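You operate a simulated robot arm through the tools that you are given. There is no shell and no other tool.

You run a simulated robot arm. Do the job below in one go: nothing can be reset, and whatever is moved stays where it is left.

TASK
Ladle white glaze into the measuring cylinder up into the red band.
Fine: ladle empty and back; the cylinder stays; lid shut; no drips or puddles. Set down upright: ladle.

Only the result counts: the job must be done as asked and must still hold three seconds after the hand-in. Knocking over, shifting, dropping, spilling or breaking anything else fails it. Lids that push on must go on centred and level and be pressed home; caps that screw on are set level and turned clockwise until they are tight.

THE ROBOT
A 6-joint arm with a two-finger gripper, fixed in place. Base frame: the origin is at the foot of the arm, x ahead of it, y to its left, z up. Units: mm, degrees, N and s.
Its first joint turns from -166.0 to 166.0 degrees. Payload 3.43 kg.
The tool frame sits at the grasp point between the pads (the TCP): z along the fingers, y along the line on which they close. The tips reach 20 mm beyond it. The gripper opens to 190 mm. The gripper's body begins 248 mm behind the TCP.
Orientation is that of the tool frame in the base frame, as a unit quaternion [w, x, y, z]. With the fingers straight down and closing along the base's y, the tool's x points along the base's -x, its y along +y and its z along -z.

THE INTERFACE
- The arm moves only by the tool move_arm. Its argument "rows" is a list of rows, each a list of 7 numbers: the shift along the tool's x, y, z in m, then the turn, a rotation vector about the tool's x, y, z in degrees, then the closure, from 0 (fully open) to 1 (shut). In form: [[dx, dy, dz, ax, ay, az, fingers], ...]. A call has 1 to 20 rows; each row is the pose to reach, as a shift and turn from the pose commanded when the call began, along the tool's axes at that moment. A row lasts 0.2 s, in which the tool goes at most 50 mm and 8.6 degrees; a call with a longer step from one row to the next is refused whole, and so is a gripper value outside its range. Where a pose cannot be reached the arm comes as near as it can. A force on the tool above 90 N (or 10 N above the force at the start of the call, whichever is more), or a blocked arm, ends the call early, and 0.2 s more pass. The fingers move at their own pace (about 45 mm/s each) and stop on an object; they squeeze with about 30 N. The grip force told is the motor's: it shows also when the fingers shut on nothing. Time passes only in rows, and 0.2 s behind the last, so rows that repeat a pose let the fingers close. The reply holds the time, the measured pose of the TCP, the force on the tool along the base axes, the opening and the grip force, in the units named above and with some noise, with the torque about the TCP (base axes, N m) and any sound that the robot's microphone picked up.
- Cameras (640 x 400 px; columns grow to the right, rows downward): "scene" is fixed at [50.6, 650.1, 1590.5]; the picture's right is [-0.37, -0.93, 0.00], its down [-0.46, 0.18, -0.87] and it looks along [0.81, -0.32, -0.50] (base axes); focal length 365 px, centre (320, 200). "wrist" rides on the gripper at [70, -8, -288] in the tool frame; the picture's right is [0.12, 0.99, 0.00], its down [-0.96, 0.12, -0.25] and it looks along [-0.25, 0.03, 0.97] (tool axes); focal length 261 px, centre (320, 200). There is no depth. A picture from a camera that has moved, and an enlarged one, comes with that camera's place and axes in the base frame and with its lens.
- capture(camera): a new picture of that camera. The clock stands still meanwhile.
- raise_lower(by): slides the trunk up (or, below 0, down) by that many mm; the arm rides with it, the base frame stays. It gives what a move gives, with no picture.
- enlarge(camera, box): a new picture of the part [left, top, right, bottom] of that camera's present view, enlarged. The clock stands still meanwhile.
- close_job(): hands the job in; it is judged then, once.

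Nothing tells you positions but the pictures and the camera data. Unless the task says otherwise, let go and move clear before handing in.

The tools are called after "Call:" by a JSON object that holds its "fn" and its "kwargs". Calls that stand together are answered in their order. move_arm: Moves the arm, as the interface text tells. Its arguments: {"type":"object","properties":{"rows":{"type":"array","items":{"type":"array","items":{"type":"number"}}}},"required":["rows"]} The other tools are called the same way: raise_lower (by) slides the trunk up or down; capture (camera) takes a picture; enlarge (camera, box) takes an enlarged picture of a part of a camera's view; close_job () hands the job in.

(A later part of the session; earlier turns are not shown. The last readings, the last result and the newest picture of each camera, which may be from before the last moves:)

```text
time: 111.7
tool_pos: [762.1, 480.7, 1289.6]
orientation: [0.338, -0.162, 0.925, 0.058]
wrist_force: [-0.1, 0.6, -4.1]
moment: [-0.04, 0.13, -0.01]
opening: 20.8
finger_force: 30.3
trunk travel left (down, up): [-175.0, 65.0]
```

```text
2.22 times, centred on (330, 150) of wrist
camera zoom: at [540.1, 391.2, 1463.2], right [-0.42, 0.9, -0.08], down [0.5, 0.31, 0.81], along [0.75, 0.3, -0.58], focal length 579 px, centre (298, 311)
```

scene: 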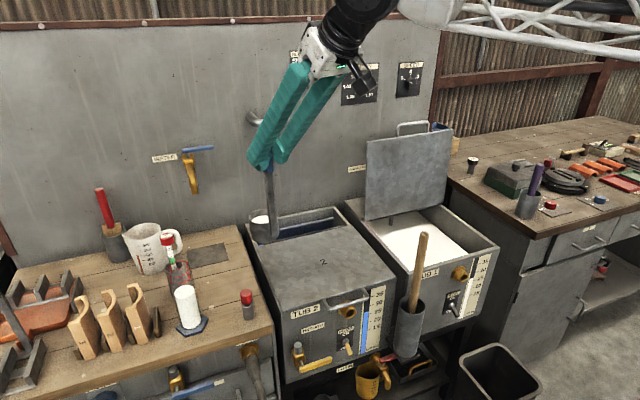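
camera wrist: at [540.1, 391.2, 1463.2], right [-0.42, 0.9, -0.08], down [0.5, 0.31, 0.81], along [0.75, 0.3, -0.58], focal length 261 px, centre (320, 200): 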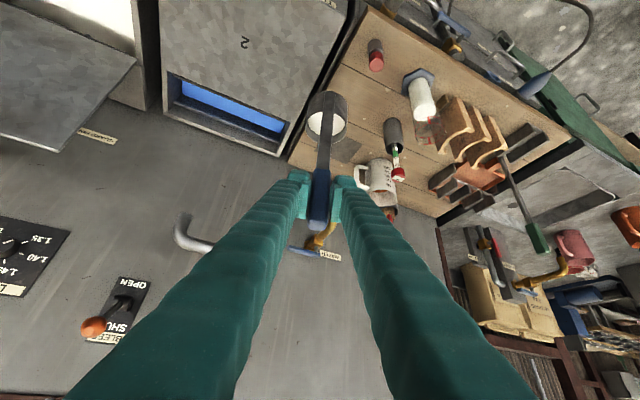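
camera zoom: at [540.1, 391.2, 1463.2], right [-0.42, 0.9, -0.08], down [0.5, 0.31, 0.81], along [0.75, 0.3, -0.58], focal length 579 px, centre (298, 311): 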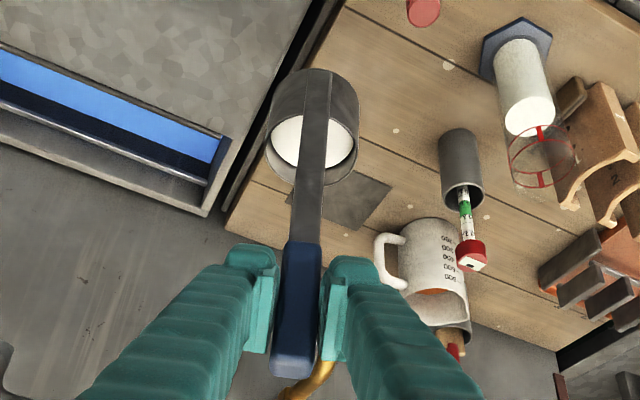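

The band position agrees from both cameras, and the cylinder axis is near (770, 709). I need the height of the glass rim, so I'll zoom in further.

Call:
{"fn": "enlarge", "kwargs": {"camera": "wrist", "box": [430, 100, 490, 160]}}

Call:
{"fn": "enlarge", "kwargs": {"camera": "scene", "box": [155, 225, 215, 275]}}

```text
6.67 times, centred on (460, 130) of wrist
camera zoom: at [540.1, 391.2, 1463.2], right [-0.42, 0.9, -0.08], down [0.5, 0.31, 0.81], along [0.75, 0.3, -0.58], focal length 1738 px, centre (-613, 667)
```

zoom: 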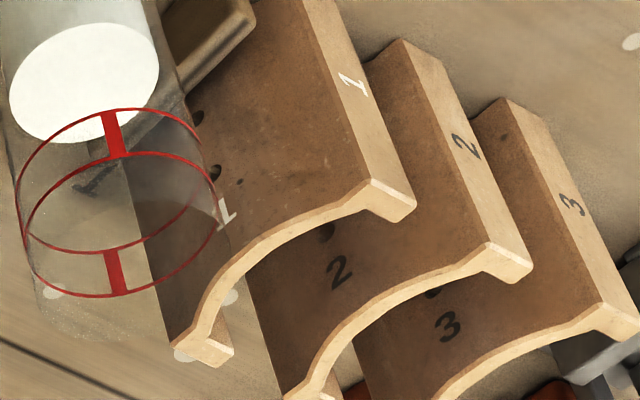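

```text
8.00 times, centred on (185, 250) of scene
camera zoom: at [50.6, 650.1, 1590.5], right [-0.37, -0.93, 0.0], down [-0.46, 0.18, -0.87], along [0.81, -0.32, -0.5], focal length 2923 px, centre (1400, -200)
```

zoom: 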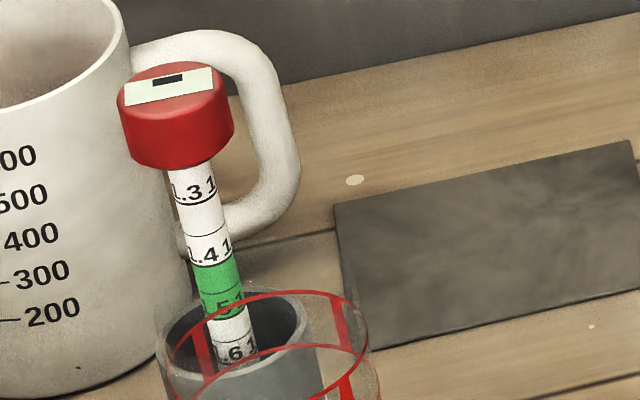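

The glass rim is at roughly z≈1055–1060. I'll bring the ladle lip over the mouth from above with a small 18° tilt, well short of spilling.

Call:
{"fn": "move_arm", "kwargs": {"rows": [[-0.0015, 0.0059, 0.0004, -0.2, 0, 0.17, 1.0], [-0.0051, 0.0196, 0.0015, -0.7, 0, 0.58, 1.0], [-0.0107, 0.0412, 0.0031, -1.7, 0, 1.45, 1.0], [-0.0173, 0.0667, 0.005, -3.0, 0, 2.5, 1.0], [-0.0244, 0.0942, 0.0071, -4.8, 0, 4.05, 1.0], [-0.0316, 0.1216, 0.0091, -6.9, 0, 5.8, 1.0], [-0.0382, 0.1472, 0.011, -9.2, 0, 7.75, 1.0], [-0.0443, 0.1707, 0.0128, -11.4, 0, 9.6, 1.0], [-0.0484, 0.1864, 0.014, -13.0, 0, 10.95, 1.0], [-0.0509, 0.1962, 0.0147, -13.75, 0, 11.6, 1.0], [-0.0509, 0.1962, 0.0147, -13.75, 0, 11.6, 1.0]]}}

Call:
{"fn": "capture", "kwargs": {"camera": "scene"}}

Call:
{"fn": "enlarge", "kwargs": {"camera": "scene", "box": [130, 180, 250, 340]}}

Call:
{"fn": "capture", "kwargs": {"camera": "wrist"}}

Call:
{"fn": "enlarge", "kwargs": {"camera": "wrist", "box": [270, 20, 430, 180]}}

```text
time: 114.1
tool_pos: [740.4, 681.6, 1310.0]
orientation: [0.308, -0.107, 0.923, 0.202]
wrist_force: [0.8, -0.4, -4.7]
moment: [-0.28, 0.08, -0.03]
opening: 20.7
finger_force: 29.5
trunk travel left (down, up): [-175.0, 65.0]
```

```text
taken
```

scene: 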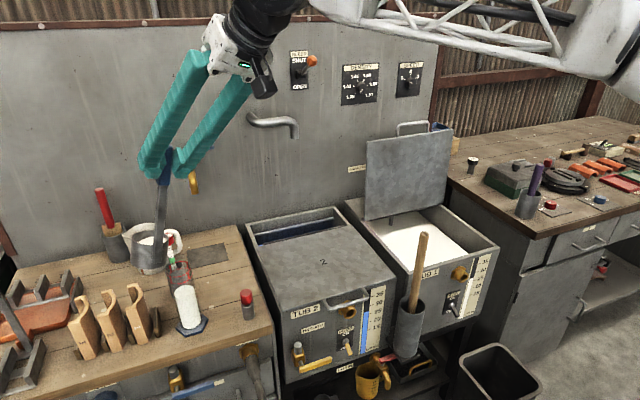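

```text
2.50 times, centred on (190, 260) of scene
camera zoom: at [50.6, 650.1, 1590.5], right [-0.37, -0.93, 0.0], down [-0.46, 0.18, -0.87], along [0.81, -0.32, -0.5], focal length 913 px, centre (645, 50)
```

zoom: 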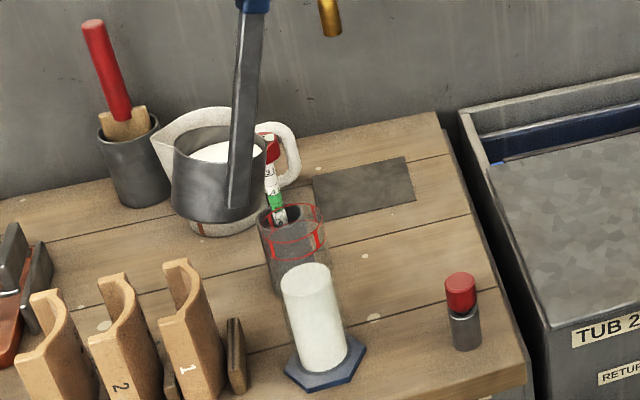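

```text
taken
camera wrist: at [536.2, 542.2, 1473.1], right [-0.41, 0.88, 0.23], down [0.59, 0.07, 0.8], along [0.69, 0.47, -0.55], focal length 261 px, centre (320, 200)
```

wrist: 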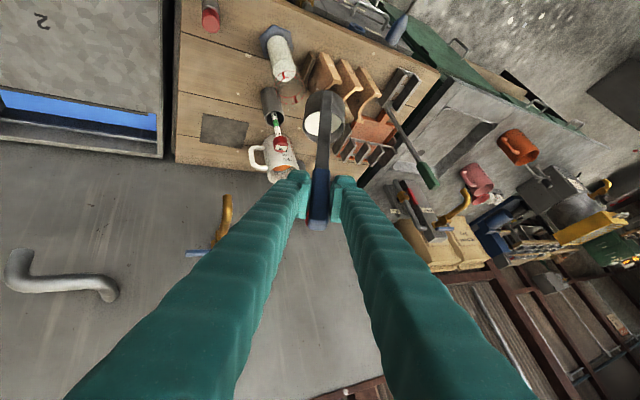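

```text
2.50 times, centred on (350, 100) of wrist
camera zoom: at [536.2, 542.2, 1473.1], right [-0.41, 0.88, 0.23], down [0.59, 0.07, 0.8], along [0.69, 0.47, -0.55], focal length 652 px, centre (245, 450)
```

zoom: 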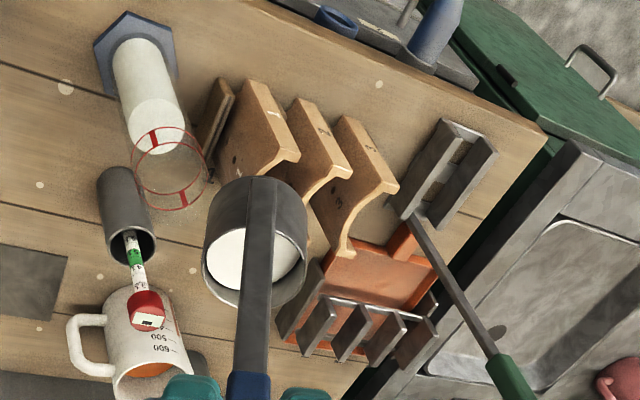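

The lip sits right above the mouth as predicted in both views, and the glaze is level in the tilted cup. I'll tilt on slowly to 30° while lowering the lip a little, and check for flow.

Call:
{"fn": "move_arm", "kwargs": {"rows": [[0.0015, -0.0106, 0.0018, -2.29, 0, 1.93, 1.0], [0.0038, -0.0216, 0.0045, -4.58, 0, 3.87, 1.0], [0.0071, -0.033, 0.0084, -6.88, 0, 5.8, 1.0], [0.0113, -0.0447, 0.0134, -9.17, 0, 7.73, 1.0], [0.0113, -0.0447, 0.0134, -9.17, 0, 7.73, 1.0]]}}

Call:
{"fn": "enlarge", "kwargs": {"camera": "scene", "box": [130, 180, 250, 340]}}

Call:
{"fn": "enlarge", "kwargs": {"camera": "wrist", "box": [250, 30, 390, 170]}}

```text
time: 115.3
tool_pos: [752.7, 645.1, 1281.0]
orientation: [0.285, -0.069, 0.909, 0.297]
wrist_force: [-0.2, -0.9, 6.5]
moment: [0.29, -0.23, -0.06]
opening: 21.0
finger_force: 29.9
trunk travel left (down, up): [-175.0, 65.0]
```

```text
2.50 times, centred on (190, 260) of scene
camera zoom: at [50.6, 650.1, 1590.5], right [-0.37, -0.93, 0.0], down [-0.46, 0.18, -0.87], along [0.81, -0.32, -0.5], focal length 913 px, centre (645, 50)
```

zoom: 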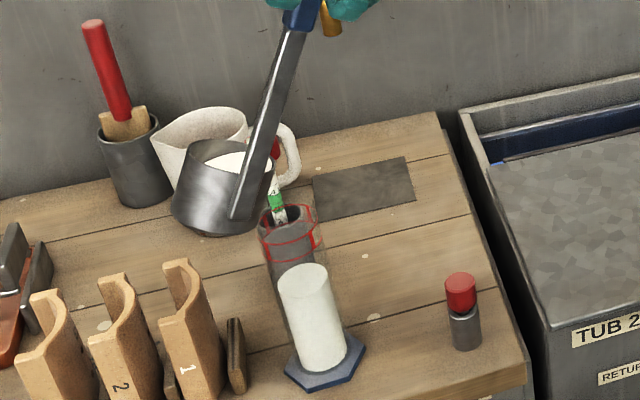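

```text
2.86 times, centred on (320, 100) of wrist
camera zoom: at [560.2, 474.9, 1426.7], right [-0.39, 0.81, 0.43], down [0.64, -0.09, 0.76], along [0.66, 0.57, -0.49], focal length 745 px, centre (320, 486)
```

zoom: 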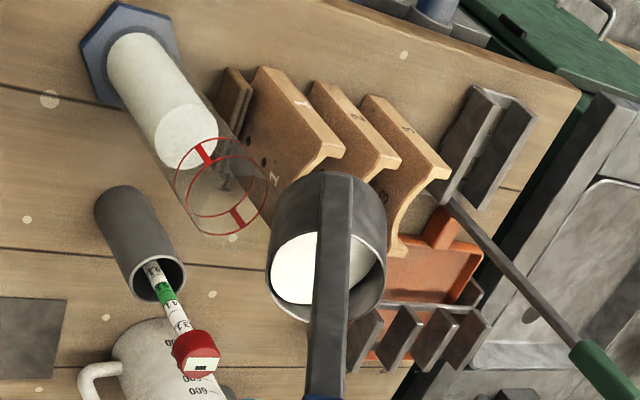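

The upward force shows the cup has touched something, probably the glass rim, which must be higher than I judged. I'll raise the ladle straight up at once.

Call:
{"fn": "move_arm", "kwargs": {"rows": [[-0.0056, 0.005, -0.0066, 0, 0, 0, 1.0], [-0.0139, 0.0125, -0.0165, 0, 0, 0, 1.0], [-0.0223, 0.0199, -0.0265, 0, 0, 0, 1.0], [-0.0223, 0.0199, -0.0265, 0, 0, 0, 1.0]]}}

Call:
{"fn": "enlarge", "kwargs": {"camera": "scene", "box": [130, 180, 250, 340]}}

Call:
{"fn": "enlarge", "kwargs": {"camera": "scene", "box": [155, 225, 215, 345]}}

Call:
{"fn": "enlarge", "kwargs": {"camera": "wrist", "box": [250, 30, 390, 170]}}

```text
time: 116.3
tool_pos: [752.9, 647.2, 1317.7]
orientation: [0.284, -0.069, 0.91, 0.296]
wrist_force: [0.5, -0.2, -4.6]
moment: [-0.39, 0.04, 0.0]
opening: 20.9
finger_force: 30.0
trunk travel left (down, up): [-175.0, 65.0]
```

```text
2.50 times, centred on (190, 260) of scene
camera zoom: at [50.6, 650.1, 1590.5], right [-0.37, -0.93, 0.0], down [-0.46, 0.18, -0.87], along [0.81, -0.32, -0.5], focal length 913 px, centre (645, 50)
```

zoom: 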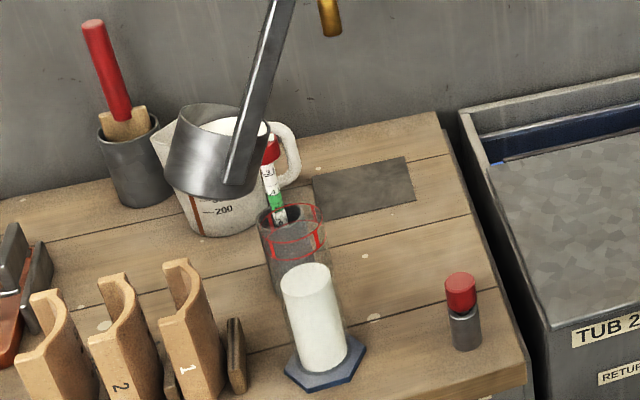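

```text
3.33 times, centred on (185, 285) of scene
camera zoom: at [50.6, 650.1, 1590.5], right [-0.37, -0.93, 0.0], down [-0.46, 0.18, -0.87], along [0.81, -0.32, -0.5], focal length 1218 px, centre (770, -83)
```

zoom: 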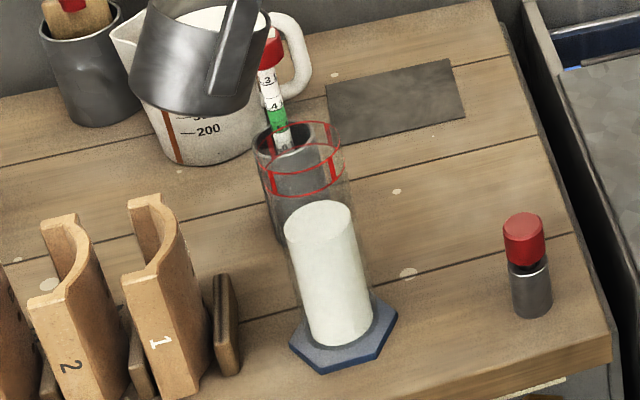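

```text
2.86 times, centred on (320, 100) of wrist
camera zoom: at [560.2, 475.5, 1465.6], right [-0.39, 0.81, 0.43], down [0.65, -0.09, 0.76], along [0.66, 0.57, -0.49], focal length 745 px, centre (320, 486)
```

zoom: 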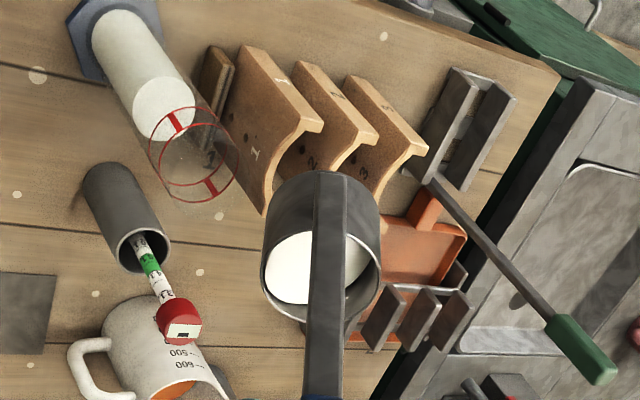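

The force is back to normal and the cylinder stands exactly where it was, with nothing spilled. The glass rim must be near z≈1075, so I'll keep the lip higher, and tilt gently to 36°.

Call:
{"fn": "move_arm", "kwargs": {"rows": [[0.0045, -0.004, 0.0053, 0, 0, 0, 1.0], [0.0089, -0.008, 0.0106, 0, 0, 0, 1.0], [0.0099, -0.0191, 0.0117, -2.29, 0, 1.93, 1.0], [0.0117, -0.0308, 0.0138, -4.58, 0, 3.87, 1.0], [0.0117, -0.0308, 0.0138, -4.58, 0, 3.87, 1.0]]}}

Call:
{"fn": "enlarge", "kwargs": {"camera": "scene", "box": [130, 180, 250, 340]}}

Call:
{"fn": "enlarge", "kwargs": {"camera": "wrist", "box": [250, 30, 390, 170]}}

```text
time: 117.5
tool_pos: [759.4, 629.2, 1288.1]
orientation: [0.271, -0.05, 0.899, 0.341]
wrist_force: [-0.1, 0.1, -4.7]
moment: [-0.47, 0.02, 0.0]
opening: 21.1
finger_force: 30.0
trunk travel left (down, up): [-175.0, 65.0]
```

```text
2.50 times, centred on (190, 260) of scene
camera zoom: at [50.6, 650.1, 1590.5], right [-0.37, -0.93, 0.0], down [-0.46, 0.18, -0.87], along [0.81, -0.32, -0.5], focal length 913 px, centre (645, 50)
```

zoom: 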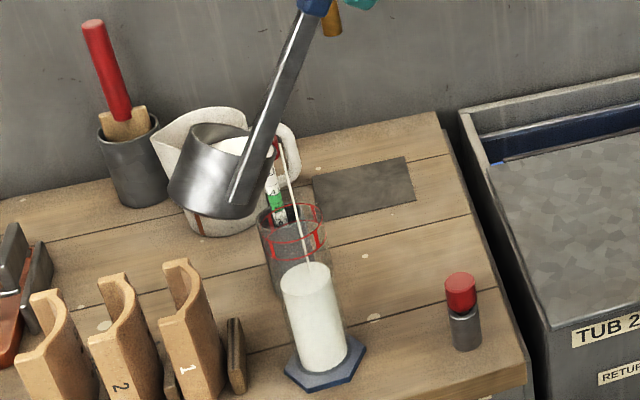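

```text
2.86 times, centred on (320, 100) of wrist
camera zoom: at [571.2, 445.1, 1424.4], right [-0.37, 0.77, 0.52], down [0.67, -0.16, 0.72], along [0.64, 0.62, -0.46], focal length 745 px, centre (320, 486)
```

zoom: 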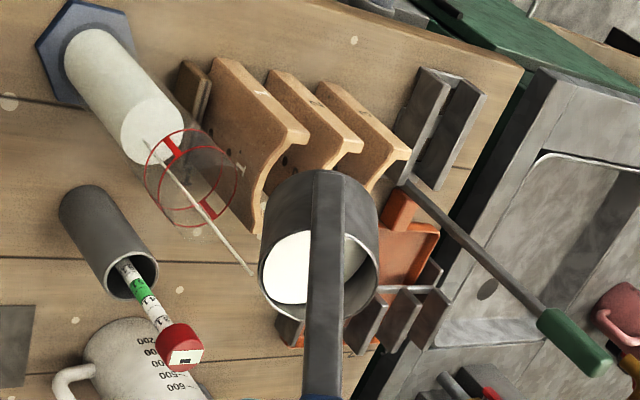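

A thin stream is falling into the middle of the cylinder. I'll hold this tilt for a second and watch.

Call:
{"fn": "move_arm", "kwargs": {"rows": [[0, 0, 0, 0, 0, 0, 1.0], [0, 0, 0, 0, 0, 0, 1.0], [0, 0, 0, 0, 0, 0, 1.0], [0, 0, 0, 0, 0, 0, 1.0]]}}

Call:
{"fn": "enlarge", "kwargs": {"camera": "scene", "box": [130, 180, 250, 340]}}

Call:
{"fn": "enlarge", "kwargs": {"camera": "wrist", "box": [250, 30, 390, 170]}}

```text
time: 118.5
tool_pos: [759.5, 630.2, 1287.3]
orientation: [0.271, -0.05, 0.899, 0.341]
wrist_force: [0.2, 0.2, -4.2]
moment: [-0.45, -0.01, 0.03]
opening: 21.1
finger_force: 30.5
trunk travel left (down, up): [-175.0, 65.0]
```

```text
2.50 times, centred on (190, 260) of scene
camera zoom: at [50.6, 650.1, 1590.5], right [-0.37, -0.93, 0.0], down [-0.46, 0.18, -0.87], along [0.81, -0.32, -0.5], focal length 913 px, centre (645, 50)
```

zoom: 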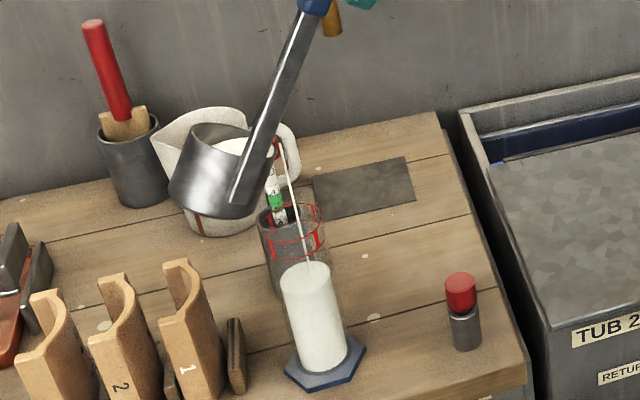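

```text
2.86 times, centred on (320, 100) of wrist
camera zoom: at [571.3, 445.1, 1424.5], right [-0.37, 0.77, 0.52], down [0.67, -0.16, 0.72], along [0.64, 0.62, -0.46], focal length 745 px, centre (320, 486)
```

zoom: 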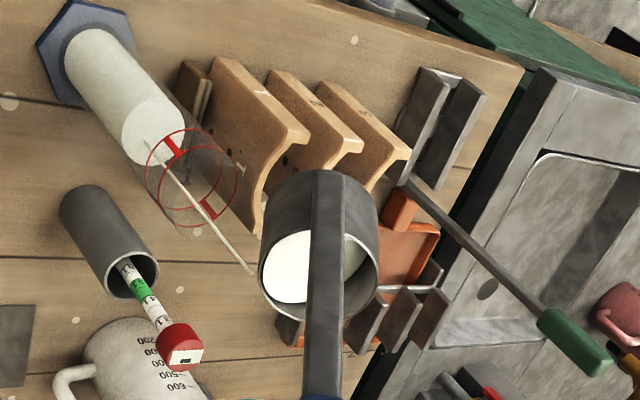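

The flow is slow and well aimed. I'll hold for three more seconds.

Call:
{"fn": "move_arm", "kwargs": {"rows": [[0, 0, 0, 0, 0, 0, 1.0], [0, 0, 0, 0, 0, 0, 1.0], [0, 0, 0, 0, 0, 0, 1.0], [0, 0, 0, 0, 0, 0, 1.0], [0, 0, 0, 0, 0, 0, 1.0], [0, 0, 0, 0, 0, 0, 1.0], [0, 0, 0, 0, 0, 0, 1.0], [0, 0, 0, 0, 0, 0, 1.0], [0, 0, 0, 0, 0, 0, 1.0], [0, 0, 0, 0, 0, 0, 1.0], [0, 0, 0, 0, 0, 0, 1.0], [0, 0, 0, 0, 0, 0, 1.0], [0, 0, 0, 0, 0, 0, 1.0], [0, 0, 0, 0, 0, 0, 1.0]]}}

Call:
{"fn": "enlarge", "kwargs": {"camera": "scene", "box": [130, 180, 250, 340]}}

Call:
{"fn": "enlarge", "kwargs": {"camera": "wrist", "box": [250, 30, 390, 170]}}

```text
time: 121.5
tool_pos: [759.1, 629.5, 1288.3]
orientation: [0.27, -0.049, 0.899, 0.342]
wrist_force: [0.1, 0.1, -3.9]
moment: [-0.46, 0.05, -0.02]
opening: 20.9
finger_force: 29.8
trunk travel left (down, up): [-175.0, 65.0]
```

```text
2.50 times, centred on (190, 260) of scene
camera zoom: at [50.6, 650.1, 1590.5], right [-0.37, -0.93, 0.0], down [-0.46, 0.18, -0.87], along [0.81, -0.32, -0.5], focal length 913 px, centre (645, 50)
```

zoom: 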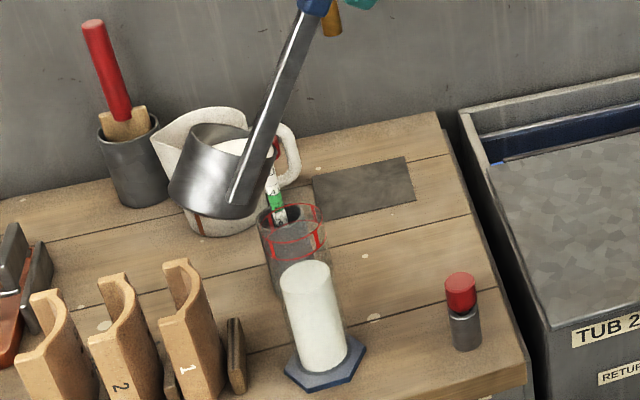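

```text
2.86 times, centred on (320, 100) of wrist
camera zoom: at [571.3, 445.1, 1424.5], right [-0.37, 0.77, 0.52], down [0.67, -0.16, 0.72], along [0.64, 0.62, -0.46], focal length 745 px, centre (320, 486)
```

zoom: 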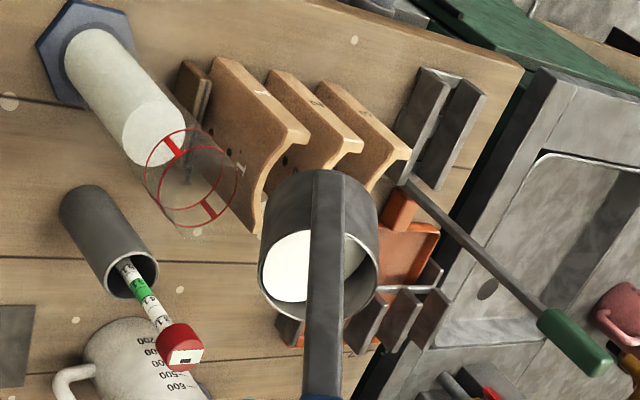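

The flow stopped by itself at this tilt, and the level rose slightly, so the pour is easy to control. I'll tilt to 42° and hold.

Call:
{"fn": "move_arm", "kwargs": {"rows": [[0.0006, -0.0112, 0.0007, -2.29, 0, 1.93, 1.0], [0.0015, -0.0224, 0.0017, -4.58, 0, 3.87, 1.0], [0.0015, -0.0224, 0.0017, -4.58, 0, 3.87, 1.0], [0.0015, -0.0224, 0.0017, -4.58, 0, 3.87, 1.0], [0.0015, -0.0224, 0.0017, -4.58, 0, 3.87, 1.0]]}}

Call:
{"fn": "enlarge", "kwargs": {"camera": "scene", "box": [130, 180, 250, 340]}}

Call:
{"fn": "enlarge", "kwargs": {"camera": "wrist", "box": [250, 30, 390, 170]}}

```text
time: 122.7
tool_pos: [764.3, 613.8, 1273.1]
orientation: [0.257, -0.031, 0.885, 0.386]
wrist_force: [-0.4, 0.0, -4.4]
moment: [-0.52, -0.01, 0.0]
opening: 21.0
finger_force: 29.5
trunk travel left (down, up): [-175.0, 65.0]
```

```text
2.50 times, centred on (190, 260) of scene
camera zoom: at [50.6, 650.1, 1590.5], right [-0.37, -0.93, 0.0], down [-0.46, 0.18, -0.87], along [0.81, -0.32, -0.5], focal length 913 px, centre (645, 50)
```

zoom: 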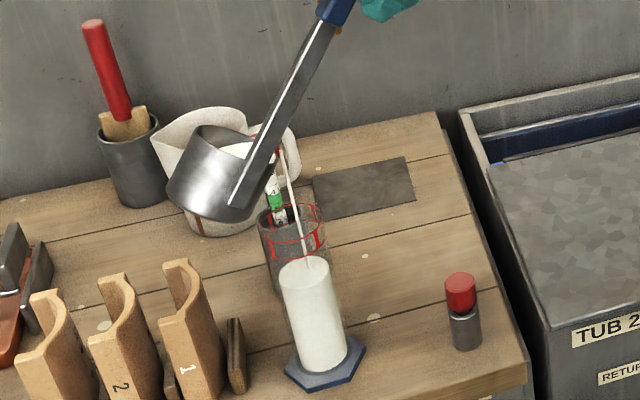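

```text
2.86 times, centred on (320, 100) of wrist
camera zoom: at [581.3, 416.6, 1397.4], right [-0.35, 0.71, 0.61], down [0.7, -0.23, 0.68], along [0.62, 0.66, -0.41], focal length 745 px, centre (320, 486)
```

zoom: 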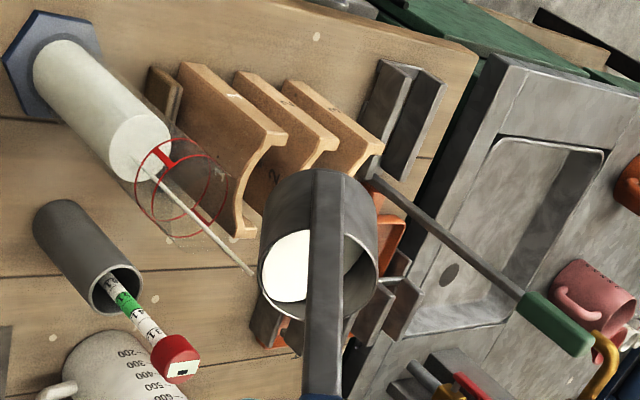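

The stream still lands in the middle. I'll hold here for another two and a half seconds.

Call:
{"fn": "move_arm", "kwargs": {"rows": [[0, 0, 0, 0, 0, 0, 1.0], [0, 0, 0, 0, 0, 0, 1.0], [0, 0, 0, 0, 0, 0, 1.0], [0, 0, 0, 0, 0, 0, 1.0], [0, 0, 0, 0, 0, 0, 1.0], [0, 0, 0, 0, 0, 0, 1.0], [0, 0, 0, 0, 0, 0, 1.0], [0, 0, 0, 0, 0, 0, 1.0], [0, 0, 0, 0, 0, 0, 1.0], [0, 0, 0, 0, 0, 0, 1.0], [0, 0, 0, 0, 0, 0, 1.0], [0, 0, 0, 0, 0, 0, 1.0]]}}

Call:
{"fn": "enlarge", "kwargs": {"camera": "scene", "box": [155, 225, 215, 345]}}

Call:
{"fn": "enlarge", "kwargs": {"camera": "wrist", "box": [250, 30, 390, 170]}}

```text
time: 125.3
tool_pos: [764.9, 614.7, 1273.2]
orientation: [0.258, -0.03, 0.886, 0.386]
wrist_force: [-0.2, 0.2, -4.4]
moment: [-0.49, -0.02, 0.02]
opening: 21.0
finger_force: 29.6
trunk travel left (down, up): [-175.0, 65.0]
```

```text
3.33 times, centred on (185, 285) of scene
camera zoom: at [50.6, 650.1, 1590.5], right [-0.37, -0.93, 0.0], down [-0.46, 0.18, -0.87], along [0.81, -0.32, -0.5], focal length 1218 px, centre (770, -83)
```

zoom: 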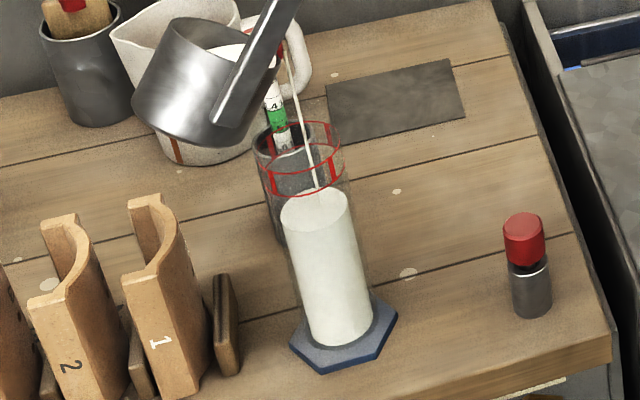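

```text
2.86 times, centred on (320, 100) of wrist
camera zoom: at [581.3, 416.7, 1397.4], right [-0.35, 0.71, 0.61], down [0.7, -0.23, 0.68], along [0.62, 0.66, -0.41], focal length 745 px, centre (320, 486)
```

zoom: 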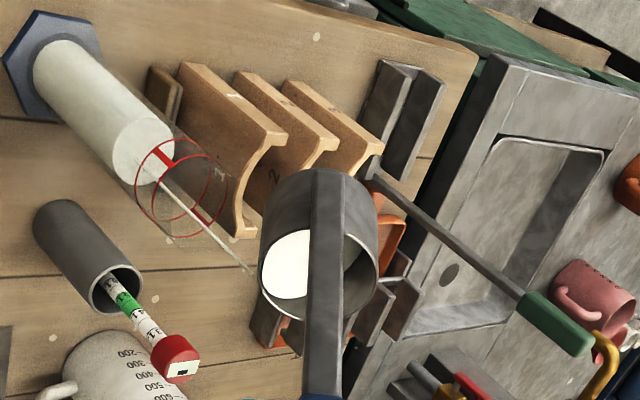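

The level has risen about 16 mm so far and the stream is fading. I'll tilt on to 51° and hold.

Call:
{"fn": "move_arm", "kwargs": {"rows": [[-0.0001, -0.0108, -0.0001, -2.29, 0, 1.93, 1.0], [0.0002, -0.0215, 0.0002, -4.58, 0, 3.87, 1.0], [0.0002, -0.0215, 0.0002, -4.58, 0, 3.87, 1.0], [0.0002, -0.0215, 0.0002, -4.58, 0, 3.87, 1.0], [0.0002, -0.0215, 0.0002, -4.58, 0, 3.87, 1.0], [0.0007, -0.0324, 0.0009, -6.88, 0, 5.8, 1.0], [0.0007, -0.0324, 0.0009, -6.88, 0, 5.8, 1.0], [0.0007, -0.0324, 0.0009, -6.88, 0, 5.8, 1.0]]}}

Call:
{"fn": "enlarge", "kwargs": {"camera": "scene", "box": [130, 180, 250, 340]}}

Call:
{"fn": "enlarge", "kwargs": {"camera": "wrist", "box": [230, 30, 390, 190]}}

```text
time: 127.1
tool_pos: [772.3, 592.9, 1250.6]
orientation: [0.235, -0.001, 0.861, 0.451]
wrist_force: [-0.2, 0.6, -3.4]
moment: [-0.55, -0.04, -0.01]
opening: 21.6
finger_force: 30.8
trunk travel left (down, up): [-175.0, 65.0]
```

```text
2.50 times, centred on (190, 260) of scene
camera zoom: at [50.6, 650.1, 1590.5], right [-0.37, -0.93, 0.0], down [-0.46, 0.18, -0.87], along [0.81, -0.32, -0.5], focal length 913 px, centre (645, 50)
```

zoom: 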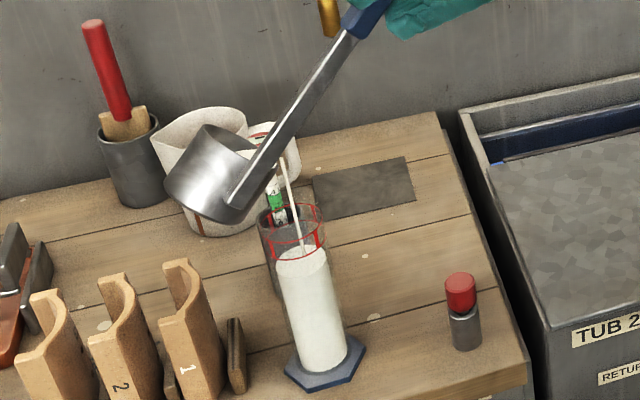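

```text
2.50 times, centred on (310, 110) of wrist
camera zoom: at [595.3, 378.0, 1354.4], right [-0.32, 0.61, 0.72], down [0.73, -0.33, 0.6], along [0.6, 0.72, -0.35], focal length 652 px, centre (345, 425)
```

zoom: 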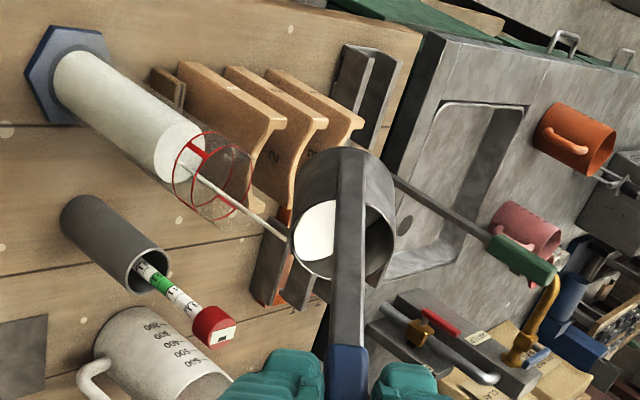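

The level is approaching the band, so I'll measure it closely before continuing.

Call:
{"fn": "enlarge", "kwargs": {"camera": "scene", "box": [160, 240, 205, 290]}}

Call:
{"fn": "enlarge", "kwargs": {"camera": "wrist", "box": [240, 60, 310, 130]}}

```text
8.00 times, centred on (182, 265) of scene
camera zoom: at [50.6, 650.1, 1590.5], right [-0.37, -0.93, 0.0], down [-0.46, 0.18, -0.87], along [0.81, -0.32, -0.5], focal length 2923 px, centre (1420, -320)
```

zoom: 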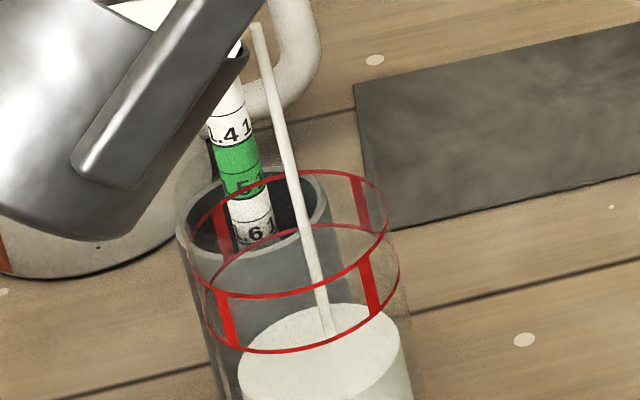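

```text
5.71 times, centred on (275, 95) of wrist
camera zoom: at [595.3, 378.0, 1354.4], right [-0.32, 0.61, 0.72], down [0.73, -0.33, 0.6], along [0.6, 0.72, -0.35], focal length 1489 px, centre (577, 800)
```

zoom: 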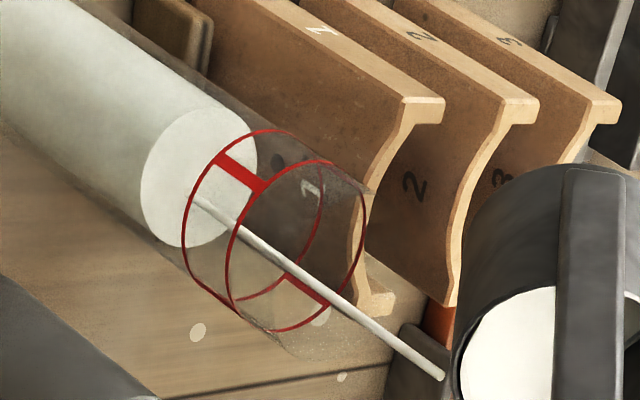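

The level is at about z≈990, some 25 mm below the band. I'll hold until the flow fades, then keep going in small steps.

Call:
{"fn": "move_arm", "kwargs": {"rows": [[0, 0, 0, 0, 0, 0, 1.0], [0, 0, 0, 0, 0, 0, 1.0], [0, 0, 0, 0, 0, 0, 1.0], [0, 0, 0, 0, 0, 0, 1.0], [0, 0, 0, 0, 0, 0, 1.0], [0, 0, 0, 0, 0, 0, 1.0], [0, 0, 0, 0, 0, 0, 1.0], [0, 0, 0, 0, 0, 0, 1.0]]}}

Call:
{"fn": "enlarge", "kwargs": {"camera": "scene", "box": [160, 240, 205, 290]}}

Call:
{"fn": "enlarge", "kwargs": {"camera": "wrist", "box": [230, 60, 350, 180]}}

```text
time: 128.9
tool_pos: [773.2, 592.8, 1252.5]
orientation: [0.235, -0.001, 0.861, 0.451]
wrist_force: [-0.2, -0.1, -3.6]
moment: [-0.56, -0.02, 0.01]
opening: 21.2
finger_force: 30.4
trunk travel left (down, up): [-175.0, 65.0]
```

```text
8.00 times, centred on (182, 265) of scene
camera zoom: at [50.6, 650.1, 1590.5], right [-0.37, -0.93, 0.0], down [-0.46, 0.18, -0.87], along [0.81, -0.32, -0.5], focal length 2923 px, centre (1420, -320)
```

zoom: 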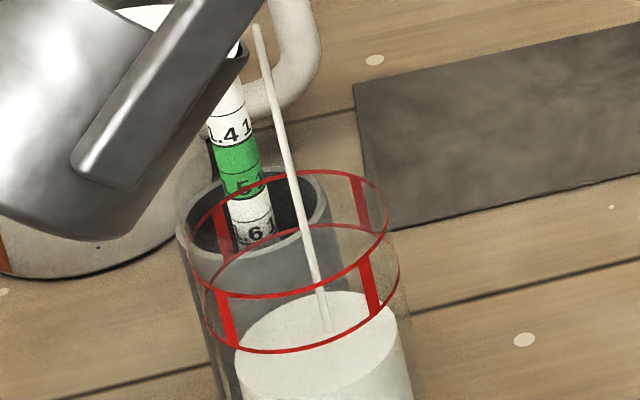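

```text
3.33 times, centred on (290, 120) of wrist
camera zoom: at [595.3, 378.0, 1354.4], right [-0.32, 0.61, 0.72], down [0.73, -0.33, 0.6], along [0.6, 0.72, -0.35], focal length 869 px, centre (420, 467)
```

zoom: 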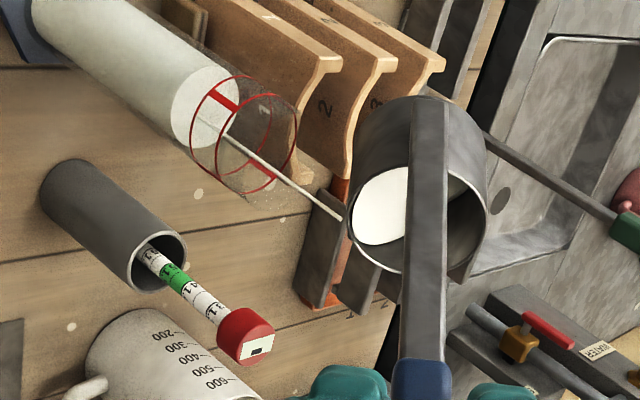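

About 20 mm to go to the lower edge of the band. Tilting to 57° and holding.

Call:
{"fn": "move_arm", "kwargs": {"rows": [[-0.0004, -0.0105, -0.0005, -2.29, 0, 1.93, 1.0], [-0.0004, -0.0105, -0.0005, -2.29, 0, 1.93, 1.0], [-0.0005, -0.0211, -0.0006, -4.58, 0, 3.87, 1.0], [-0.0005, -0.0211, -0.0006, -4.58, 0, 3.87, 1.0], [-0.0005, -0.0211, -0.0006, -4.58, 0, 3.87, 1.0], [-0.0005, -0.0211, -0.0006, -4.58, 0, 3.87, 1.0], [-0.0005, -0.0211, -0.0006, -4.58, 0, 3.87, 1.0], [-0.0005, -0.0211, -0.0006, -4.58, 0, 3.87, 1.0], [-0.0005, -0.0211, -0.0006, -4.58, 0, 3.87, 1.0]]}}

Call:
{"fn": "enlarge", "kwargs": {"camera": "scene", "box": [160, 240, 205, 290]}}

Call:
{"fn": "enlarge", "kwargs": {"camera": "wrist", "box": [220, 60, 340, 180]}}

```text
time: 130.9
tool_pos: [776.9, 578.2, 1236.1]
orientation: [0.219, 0.02, 0.842, 0.493]
wrist_force: [-0.7, 0.6, -3.3]
moment: [-0.53, -0.05, 0.02]
opening: 21.1
finger_force: 30.5
trunk travel left (down, up): [-175.0, 65.0]
```

```text
8.00 times, centred on (182, 265) of scene
camera zoom: at [50.6, 650.1, 1590.5], right [-0.37, -0.93, 0.0], down [-0.46, 0.18, -0.87], along [0.81, -0.32, -0.5], focal length 2923 px, centre (1420, -320)
```

zoom: 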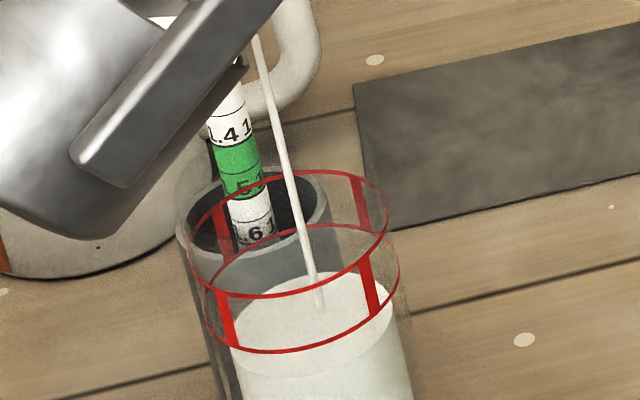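

```text
3.33 times, centred on (280, 120) of wrist
camera zoom: at [603.9, 355.4, 1323.5], right [-0.29, 0.54, 0.79], down [0.75, -0.38, 0.54], along [0.59, 0.75, -0.29], focal length 869 px, centre (453, 467)
```

zoom: 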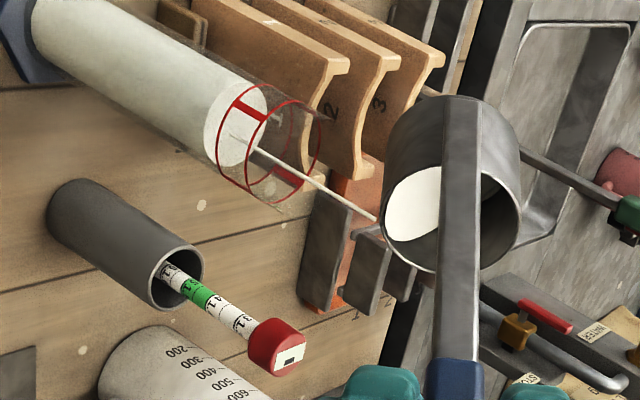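

The level is around z≈1002 and still rising gently. I'll hold briefly, then tilt to 63°.

Call:
{"fn": "move_arm", "kwargs": {"rows": [[0, 0, 0, 0, 0, 0, 1.0], [0, 0, 0, 0, 0, 0, 1.0], [0, 0, 0, 0, 0, 0, 1.0], [0, 0, 0, 0, 0, 0, 1.0], [0, 0, 0, 0, 0, 0, 1.0]]}}

Call:
{"fn": "enlarge", "kwargs": {"camera": "scene", "box": [160, 240, 205, 290]}}

Call:
{"fn": "enlarge", "kwargs": {"camera": "wrist", "box": [220, 60, 340, 180]}}

```text
time: 132.1
tool_pos: [777.0, 578.6, 1234.4]
orientation: [0.22, 0.019, 0.842, 0.493]
wrist_force: [0.2, -0.1, -2.9]
moment: [-0.5, -0.08, -0.02]
opening: 21.2
finger_force: 30.2
trunk travel left (down, up): [-175.0, 65.0]
```

```text
8.00 times, centred on (182, 265) of scene
camera zoom: at [50.6, 650.1, 1590.5], right [-0.37, -0.93, 0.0], down [-0.46, 0.18, -0.87], along [0.81, -0.32, -0.5], focal length 2923 px, centre (1420, -320)
```

zoom: 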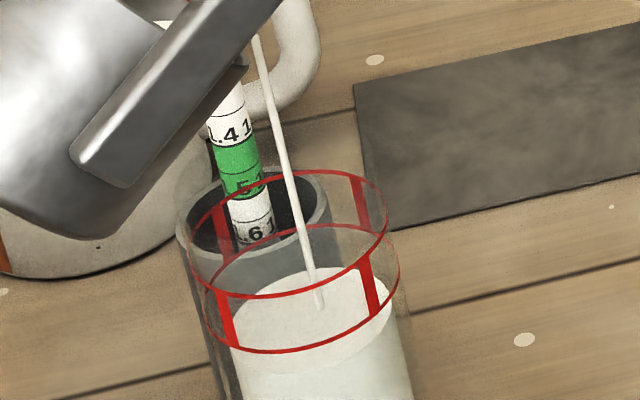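

```text
3.33 times, centred on (280, 120) of wrist
camera zoom: at [603.8, 355.4, 1323.5], right [-0.29, 0.54, 0.79], down [0.75, -0.38, 0.54], along [0.59, 0.75, -0.29], focal length 869 px, centre (453, 467)
```

zoom: 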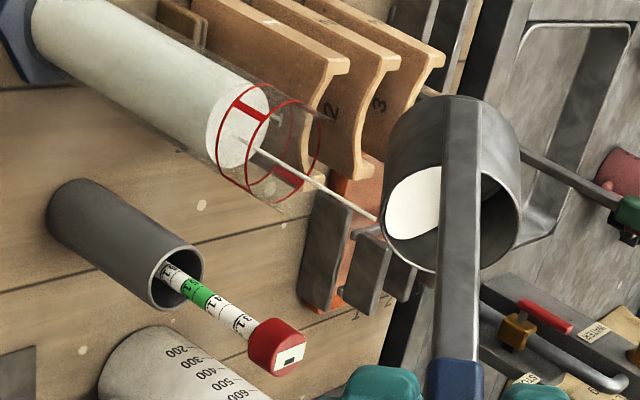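

Level about z≈1004. Tilting to 63° and holding.

Call:
{"fn": "move_arm", "kwargs": {"rows": [[-0.001, -0.0095, -0.0012, -2.29, 0, 1.93, 1.0], [-0.001, -0.0095, -0.0012, -2.29, 0, 1.93, 1.0], [-0.0017, -0.0189, -0.002, -4.58, 0, 3.87, 1.0], [-0.0017, -0.0189, -0.002, -4.58, 0, 3.87, 1.0], [-0.0017, -0.0189, -0.002, -4.58, 0, 3.87, 1.0], [-0.0017, -0.0189, -0.002, -4.58, 0, 3.87, 1.0], [-0.0017, -0.0189, -0.002, -4.58, 0, 3.87, 1.0], [-0.0017, -0.0189, -0.002, -4.58, 0, 3.87, 1.0], [-0.0017, -0.0189, -0.002, -4.58, 0, 3.87, 1.0], [-0.0017, -0.0189, -0.002, -4.58, 0, 3.87, 1.0]]}}

Call:
{"fn": "enlarge", "kwargs": {"camera": "scene", "box": [160, 240, 205, 290]}}

Call:
{"fn": "enlarge", "kwargs": {"camera": "wrist", "box": [220, 60, 340, 180]}}

```text
time: 134.3
tool_pos: [780.3, 567.3, 1220.9]
orientation: [0.203, 0.039, 0.821, 0.533]
wrist_force: [-0.2, 1.2, -3.2]
moment: [-0.54, -0.1, 0.03]
opening: 21.1
finger_force: 29.8
trunk travel left (down, up): [-175.0, 65.0]
```

```text
8.00 times, centred on (182, 265) of scene
camera zoom: at [50.6, 650.1, 1590.5], right [-0.37, -0.93, 0.0], down [-0.46, 0.18, -0.87], along [0.81, -0.32, -0.5], focal length 2923 px, centre (1420, -320)
```

zoom: 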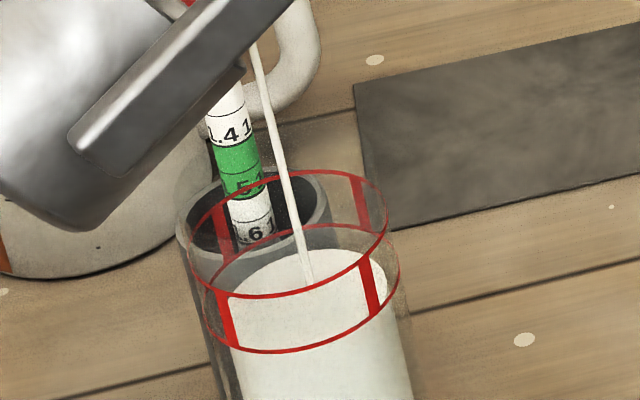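

```text
3.33 times, centred on (280, 120) of wrist
camera zoom: at [610.7, 335.8, 1292.7], right [-0.26, 0.46, 0.85], down [0.77, -0.43, 0.47], along [0.58, 0.78, -0.24], focal length 869 px, centre (453, 467)
```

zoom: 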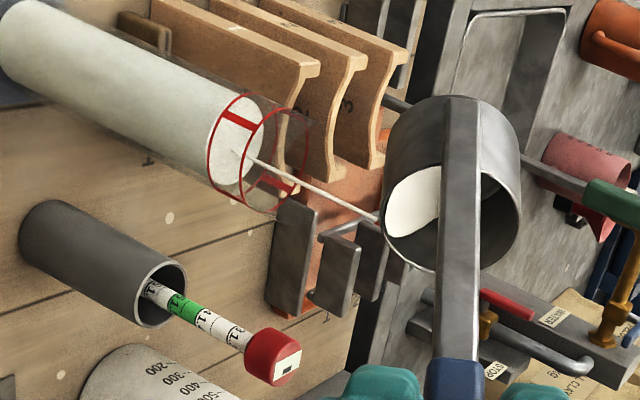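

The level is at about z≈1009, just under the lower red line. I'll tilt to 69° and hold.

Call:
{"fn": "move_arm", "kwargs": {"rows": [[-0.0008, -0.0104, -0.0009, -2.29, 0, 1.93, 1.0], [-0.0008, -0.0104, -0.0009, -2.29, 0, 1.93, 1.0], [-0.0012, -0.0207, -0.0014, -4.58, 0, 3.87, 1.0], [-0.0012, -0.0207, -0.0014, -4.58, 0, 3.87, 1.0], [-0.0012, -0.0207, -0.0014, -4.58, 0, 3.87, 1.0], [-0.0012, -0.0207, -0.0014, -4.58, 0, 3.87, 1.0], [-0.0012, -0.0207, -0.0014, -4.58, 0, 3.87, 1.0], [-0.0012, -0.0207, -0.0014, -4.58, 0, 3.87, 1.0], [-0.0012, -0.0207, -0.0014, -4.58, 0, 3.87, 1.0], [-0.0012, -0.0207, -0.0014, -4.58, 0, 3.87, 1.0]]}}

Call:
{"fn": "enlarge", "kwargs": {"camera": "scene", "box": [160, 240, 205, 290]}}

Call:
{"fn": "enlarge", "kwargs": {"camera": "wrist", "box": [220, 60, 340, 180]}}

```text
time: 136.5
tool_pos: [785.1, 556.3, 1203.6]
orientation: [0.186, 0.058, 0.796, 0.573]
wrist_force: [0.2, -0.6, -1.6]
moment: [-0.51, -0.1, 0.0]
opening: 21.0
finger_force: 30.3
trunk travel left (down, up): [-175.0, 65.0]
```

```text
8.00 times, centred on (182, 265) of scene
camera zoom: at [50.6, 650.1, 1590.5], right [-0.37, -0.93, 0.0], down [-0.46, 0.18, -0.87], along [0.81, -0.32, -0.5], focal length 2923 px, centre (1420, -320)
```

zoom: 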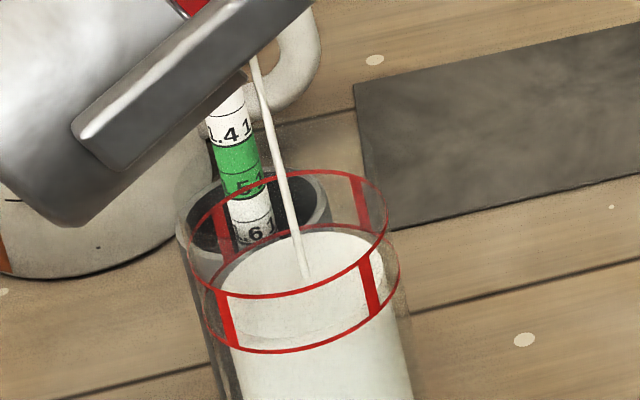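

```text
3.33 times, centred on (280, 120) of wrist
camera zoom: at [616.6, 318.9, 1257.9], right [-0.23, 0.37, 0.9], down [0.78, -0.48, 0.4], along [0.58, 0.8, -0.18], focal length 869 px, centre (453, 467)
```

zoom: 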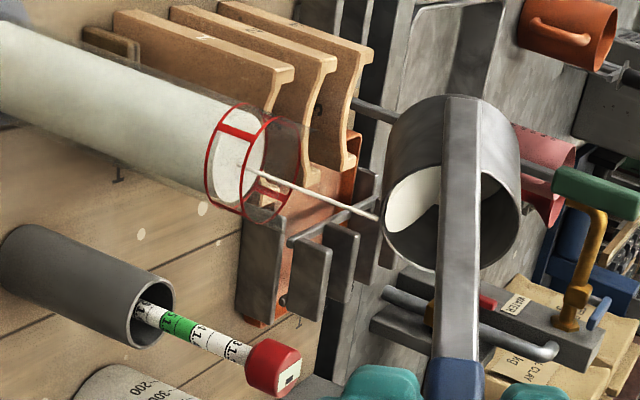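

The surface now looks to be inside the band. I'll zoom in on both views to judge it carefully before doing anything else.

Call:
{"fn": "enlarge", "kwargs": {"camera": "wrist", "box": [270, 80, 320, 130]}}

Call:
{"fn": "enlarge", "kwargs": {"camera": "scene", "box": [168, 248, 198, 278]}}

```text
8.00 times, centred on (295, 105) of wrist
camera zoom: at [616.6, 318.9, 1257.9], right [-0.23, 0.37, 0.9], down [0.78, -0.48, 0.4], along [0.58, 0.8, -0.18], focal length 2085 px, centre (520, 960)
```

zoom: 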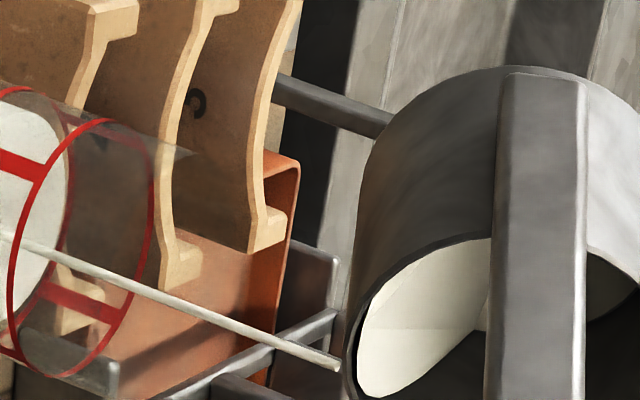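

```text
13.33 times, centred on (183, 263) of scene
camera zoom: at [50.6, 650.1, 1590.5], right [-0.37, -0.93, 0.0], down [-0.46, 0.18, -0.87], along [0.81, -0.32, -0.5], focal length 4872 px, centre (2147, -640)
```

zoom: 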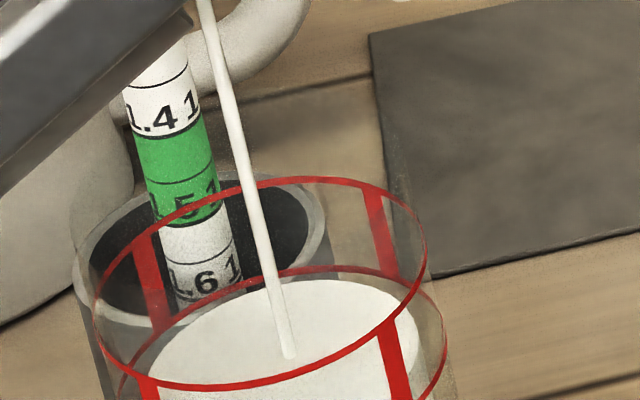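

In the close-up, the surface is about 1–2 mm above the lower red line, so it has just entered the band. I'll let a bit more run in towards the middle.

Call:
{"fn": "move_arm", "kwargs": {"rows": [[0, 0, 0, 0, 0, 0, 1.0], [0, 0, 0, 0, 0, 0, 1.0], [0, 0, 0, 0, 0, 0, 1.0], [0, 0, 0, 0, 0, 0, 1.0], [0, 0, 0, 0, 0, 0, 1.0], [0, 0, 0, 0, 0, 0, 1.0]]}}

Call:
{"fn": "enlarge", "kwargs": {"camera": "scene", "box": [168, 248, 198, 278]}}

Call:
{"fn": "enlarge", "kwargs": {"camera": "wrist", "box": [240, 70, 340, 170]}}

```text
time: 137.9
tool_pos: [784.8, 556.7, 1204.7]
orientation: [0.186, 0.058, 0.797, 0.572]
wrist_force: [1.2, -0.5, -3.2]
moment: [-0.51, -0.1, 0.0]
opening: 21.0
finger_force: 29.7
trunk travel left (down, up): [-175.0, 65.0]
```

```text
13.33 times, centred on (183, 263) of scene
camera zoom: at [50.6, 650.1, 1590.5], right [-0.37, -0.93, 0.0], down [-0.46, 0.18, -0.87], along [0.81, -0.32, -0.5], focal length 4872 px, centre (2147, -640)
```

zoom: 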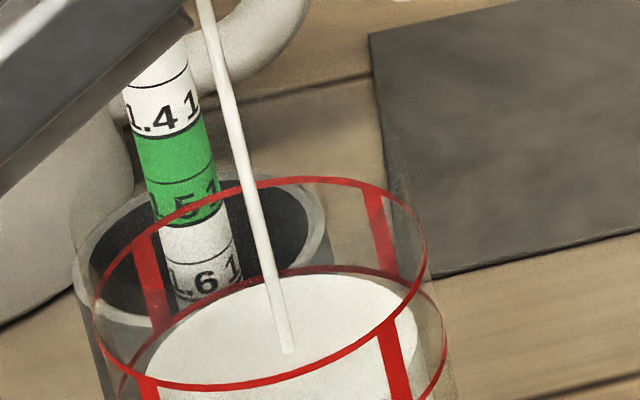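

```text
4.00 times, centred on (290, 120) of wrist
camera zoom: at [616.6, 318.9, 1257.9], right [-0.23, 0.37, 0.9], down [0.78, -0.48, 0.4], along [0.58, 0.8, -0.18], focal length 1043 px, centre (440, 520)
```

zoom: 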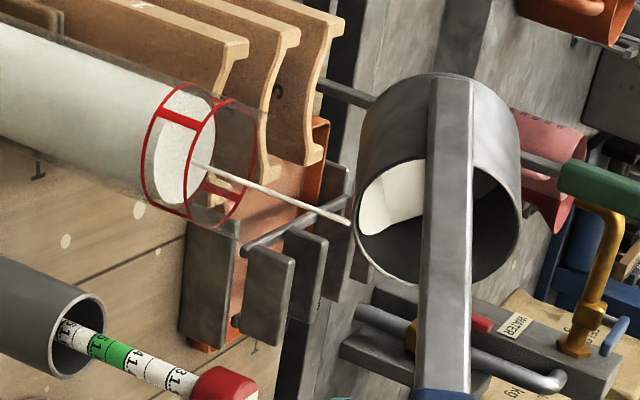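

The level is about 3 mm above the lower line. I'll tilt to 75° to bring it towards the middle of the band.

Call:
{"fn": "move_arm", "kwargs": {"rows": [[-0.0008, -0.0104, -0.001, -2.29, 0, 1.93, 1.0], [-0.0008, -0.0104, -0.001, -2.29, 0, 1.93, 1.0], [-0.0012, -0.0208, -0.0014, -4.58, 0, 3.87, 1.0], [-0.0012, -0.0208, -0.0014, -4.58, 0, 3.87, 1.0], [-0.0012, -0.0208, -0.0014, -4.58, 0, 3.87, 1.0], [-0.0012, -0.0208, -0.0014, -4.58, 0, 3.87, 1.0]]}}

Call:
{"fn": "enlarge", "kwargs": {"camera": "scene", "box": [168, 248, 198, 278]}}

Call:
{"fn": "enlarge", "kwargs": {"camera": "wrist", "box": [240, 70, 340, 170]}}

```text
time: 139.3
tool_pos: [787.6, 548.4, 1185.0]
orientation: [0.17, 0.077, 0.771, 0.609]
wrist_force: [-0.2, -1.0, -3.0]
moment: [-0.52, -0.07, -0.02]
opening: 21.3
finger_force: 30.2
trunk travel left (down, up): [-175.0, 65.0]
```

```text
13.33 times, centred on (183, 263) of scene
camera zoom: at [50.6, 650.1, 1590.5], right [-0.37, -0.93, 0.0], down [-0.46, 0.18, -0.87], along [0.81, -0.32, -0.5], focal length 4872 px, centre (2147, -640)
```

zoom: 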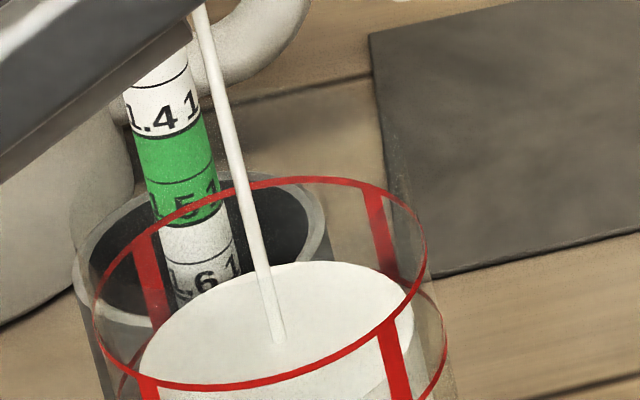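

```text
4.00 times, centred on (290, 120) of wrist
camera zoom: at [621.2, 305.6, 1221.6], right [-0.2, 0.28, 0.94], down [0.8, -0.51, 0.32], along [0.57, 0.81, -0.12], focal length 1043 px, centre (440, 520)
```

zoom: 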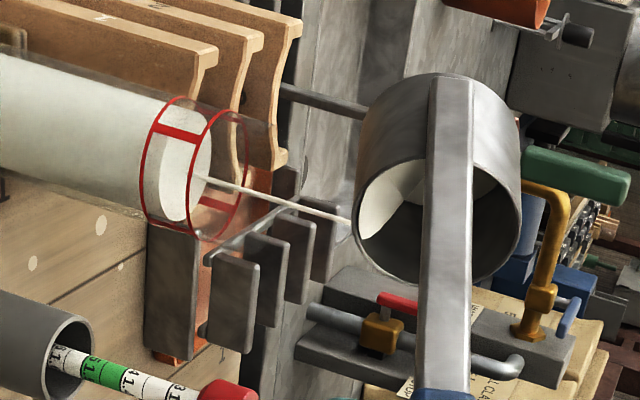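

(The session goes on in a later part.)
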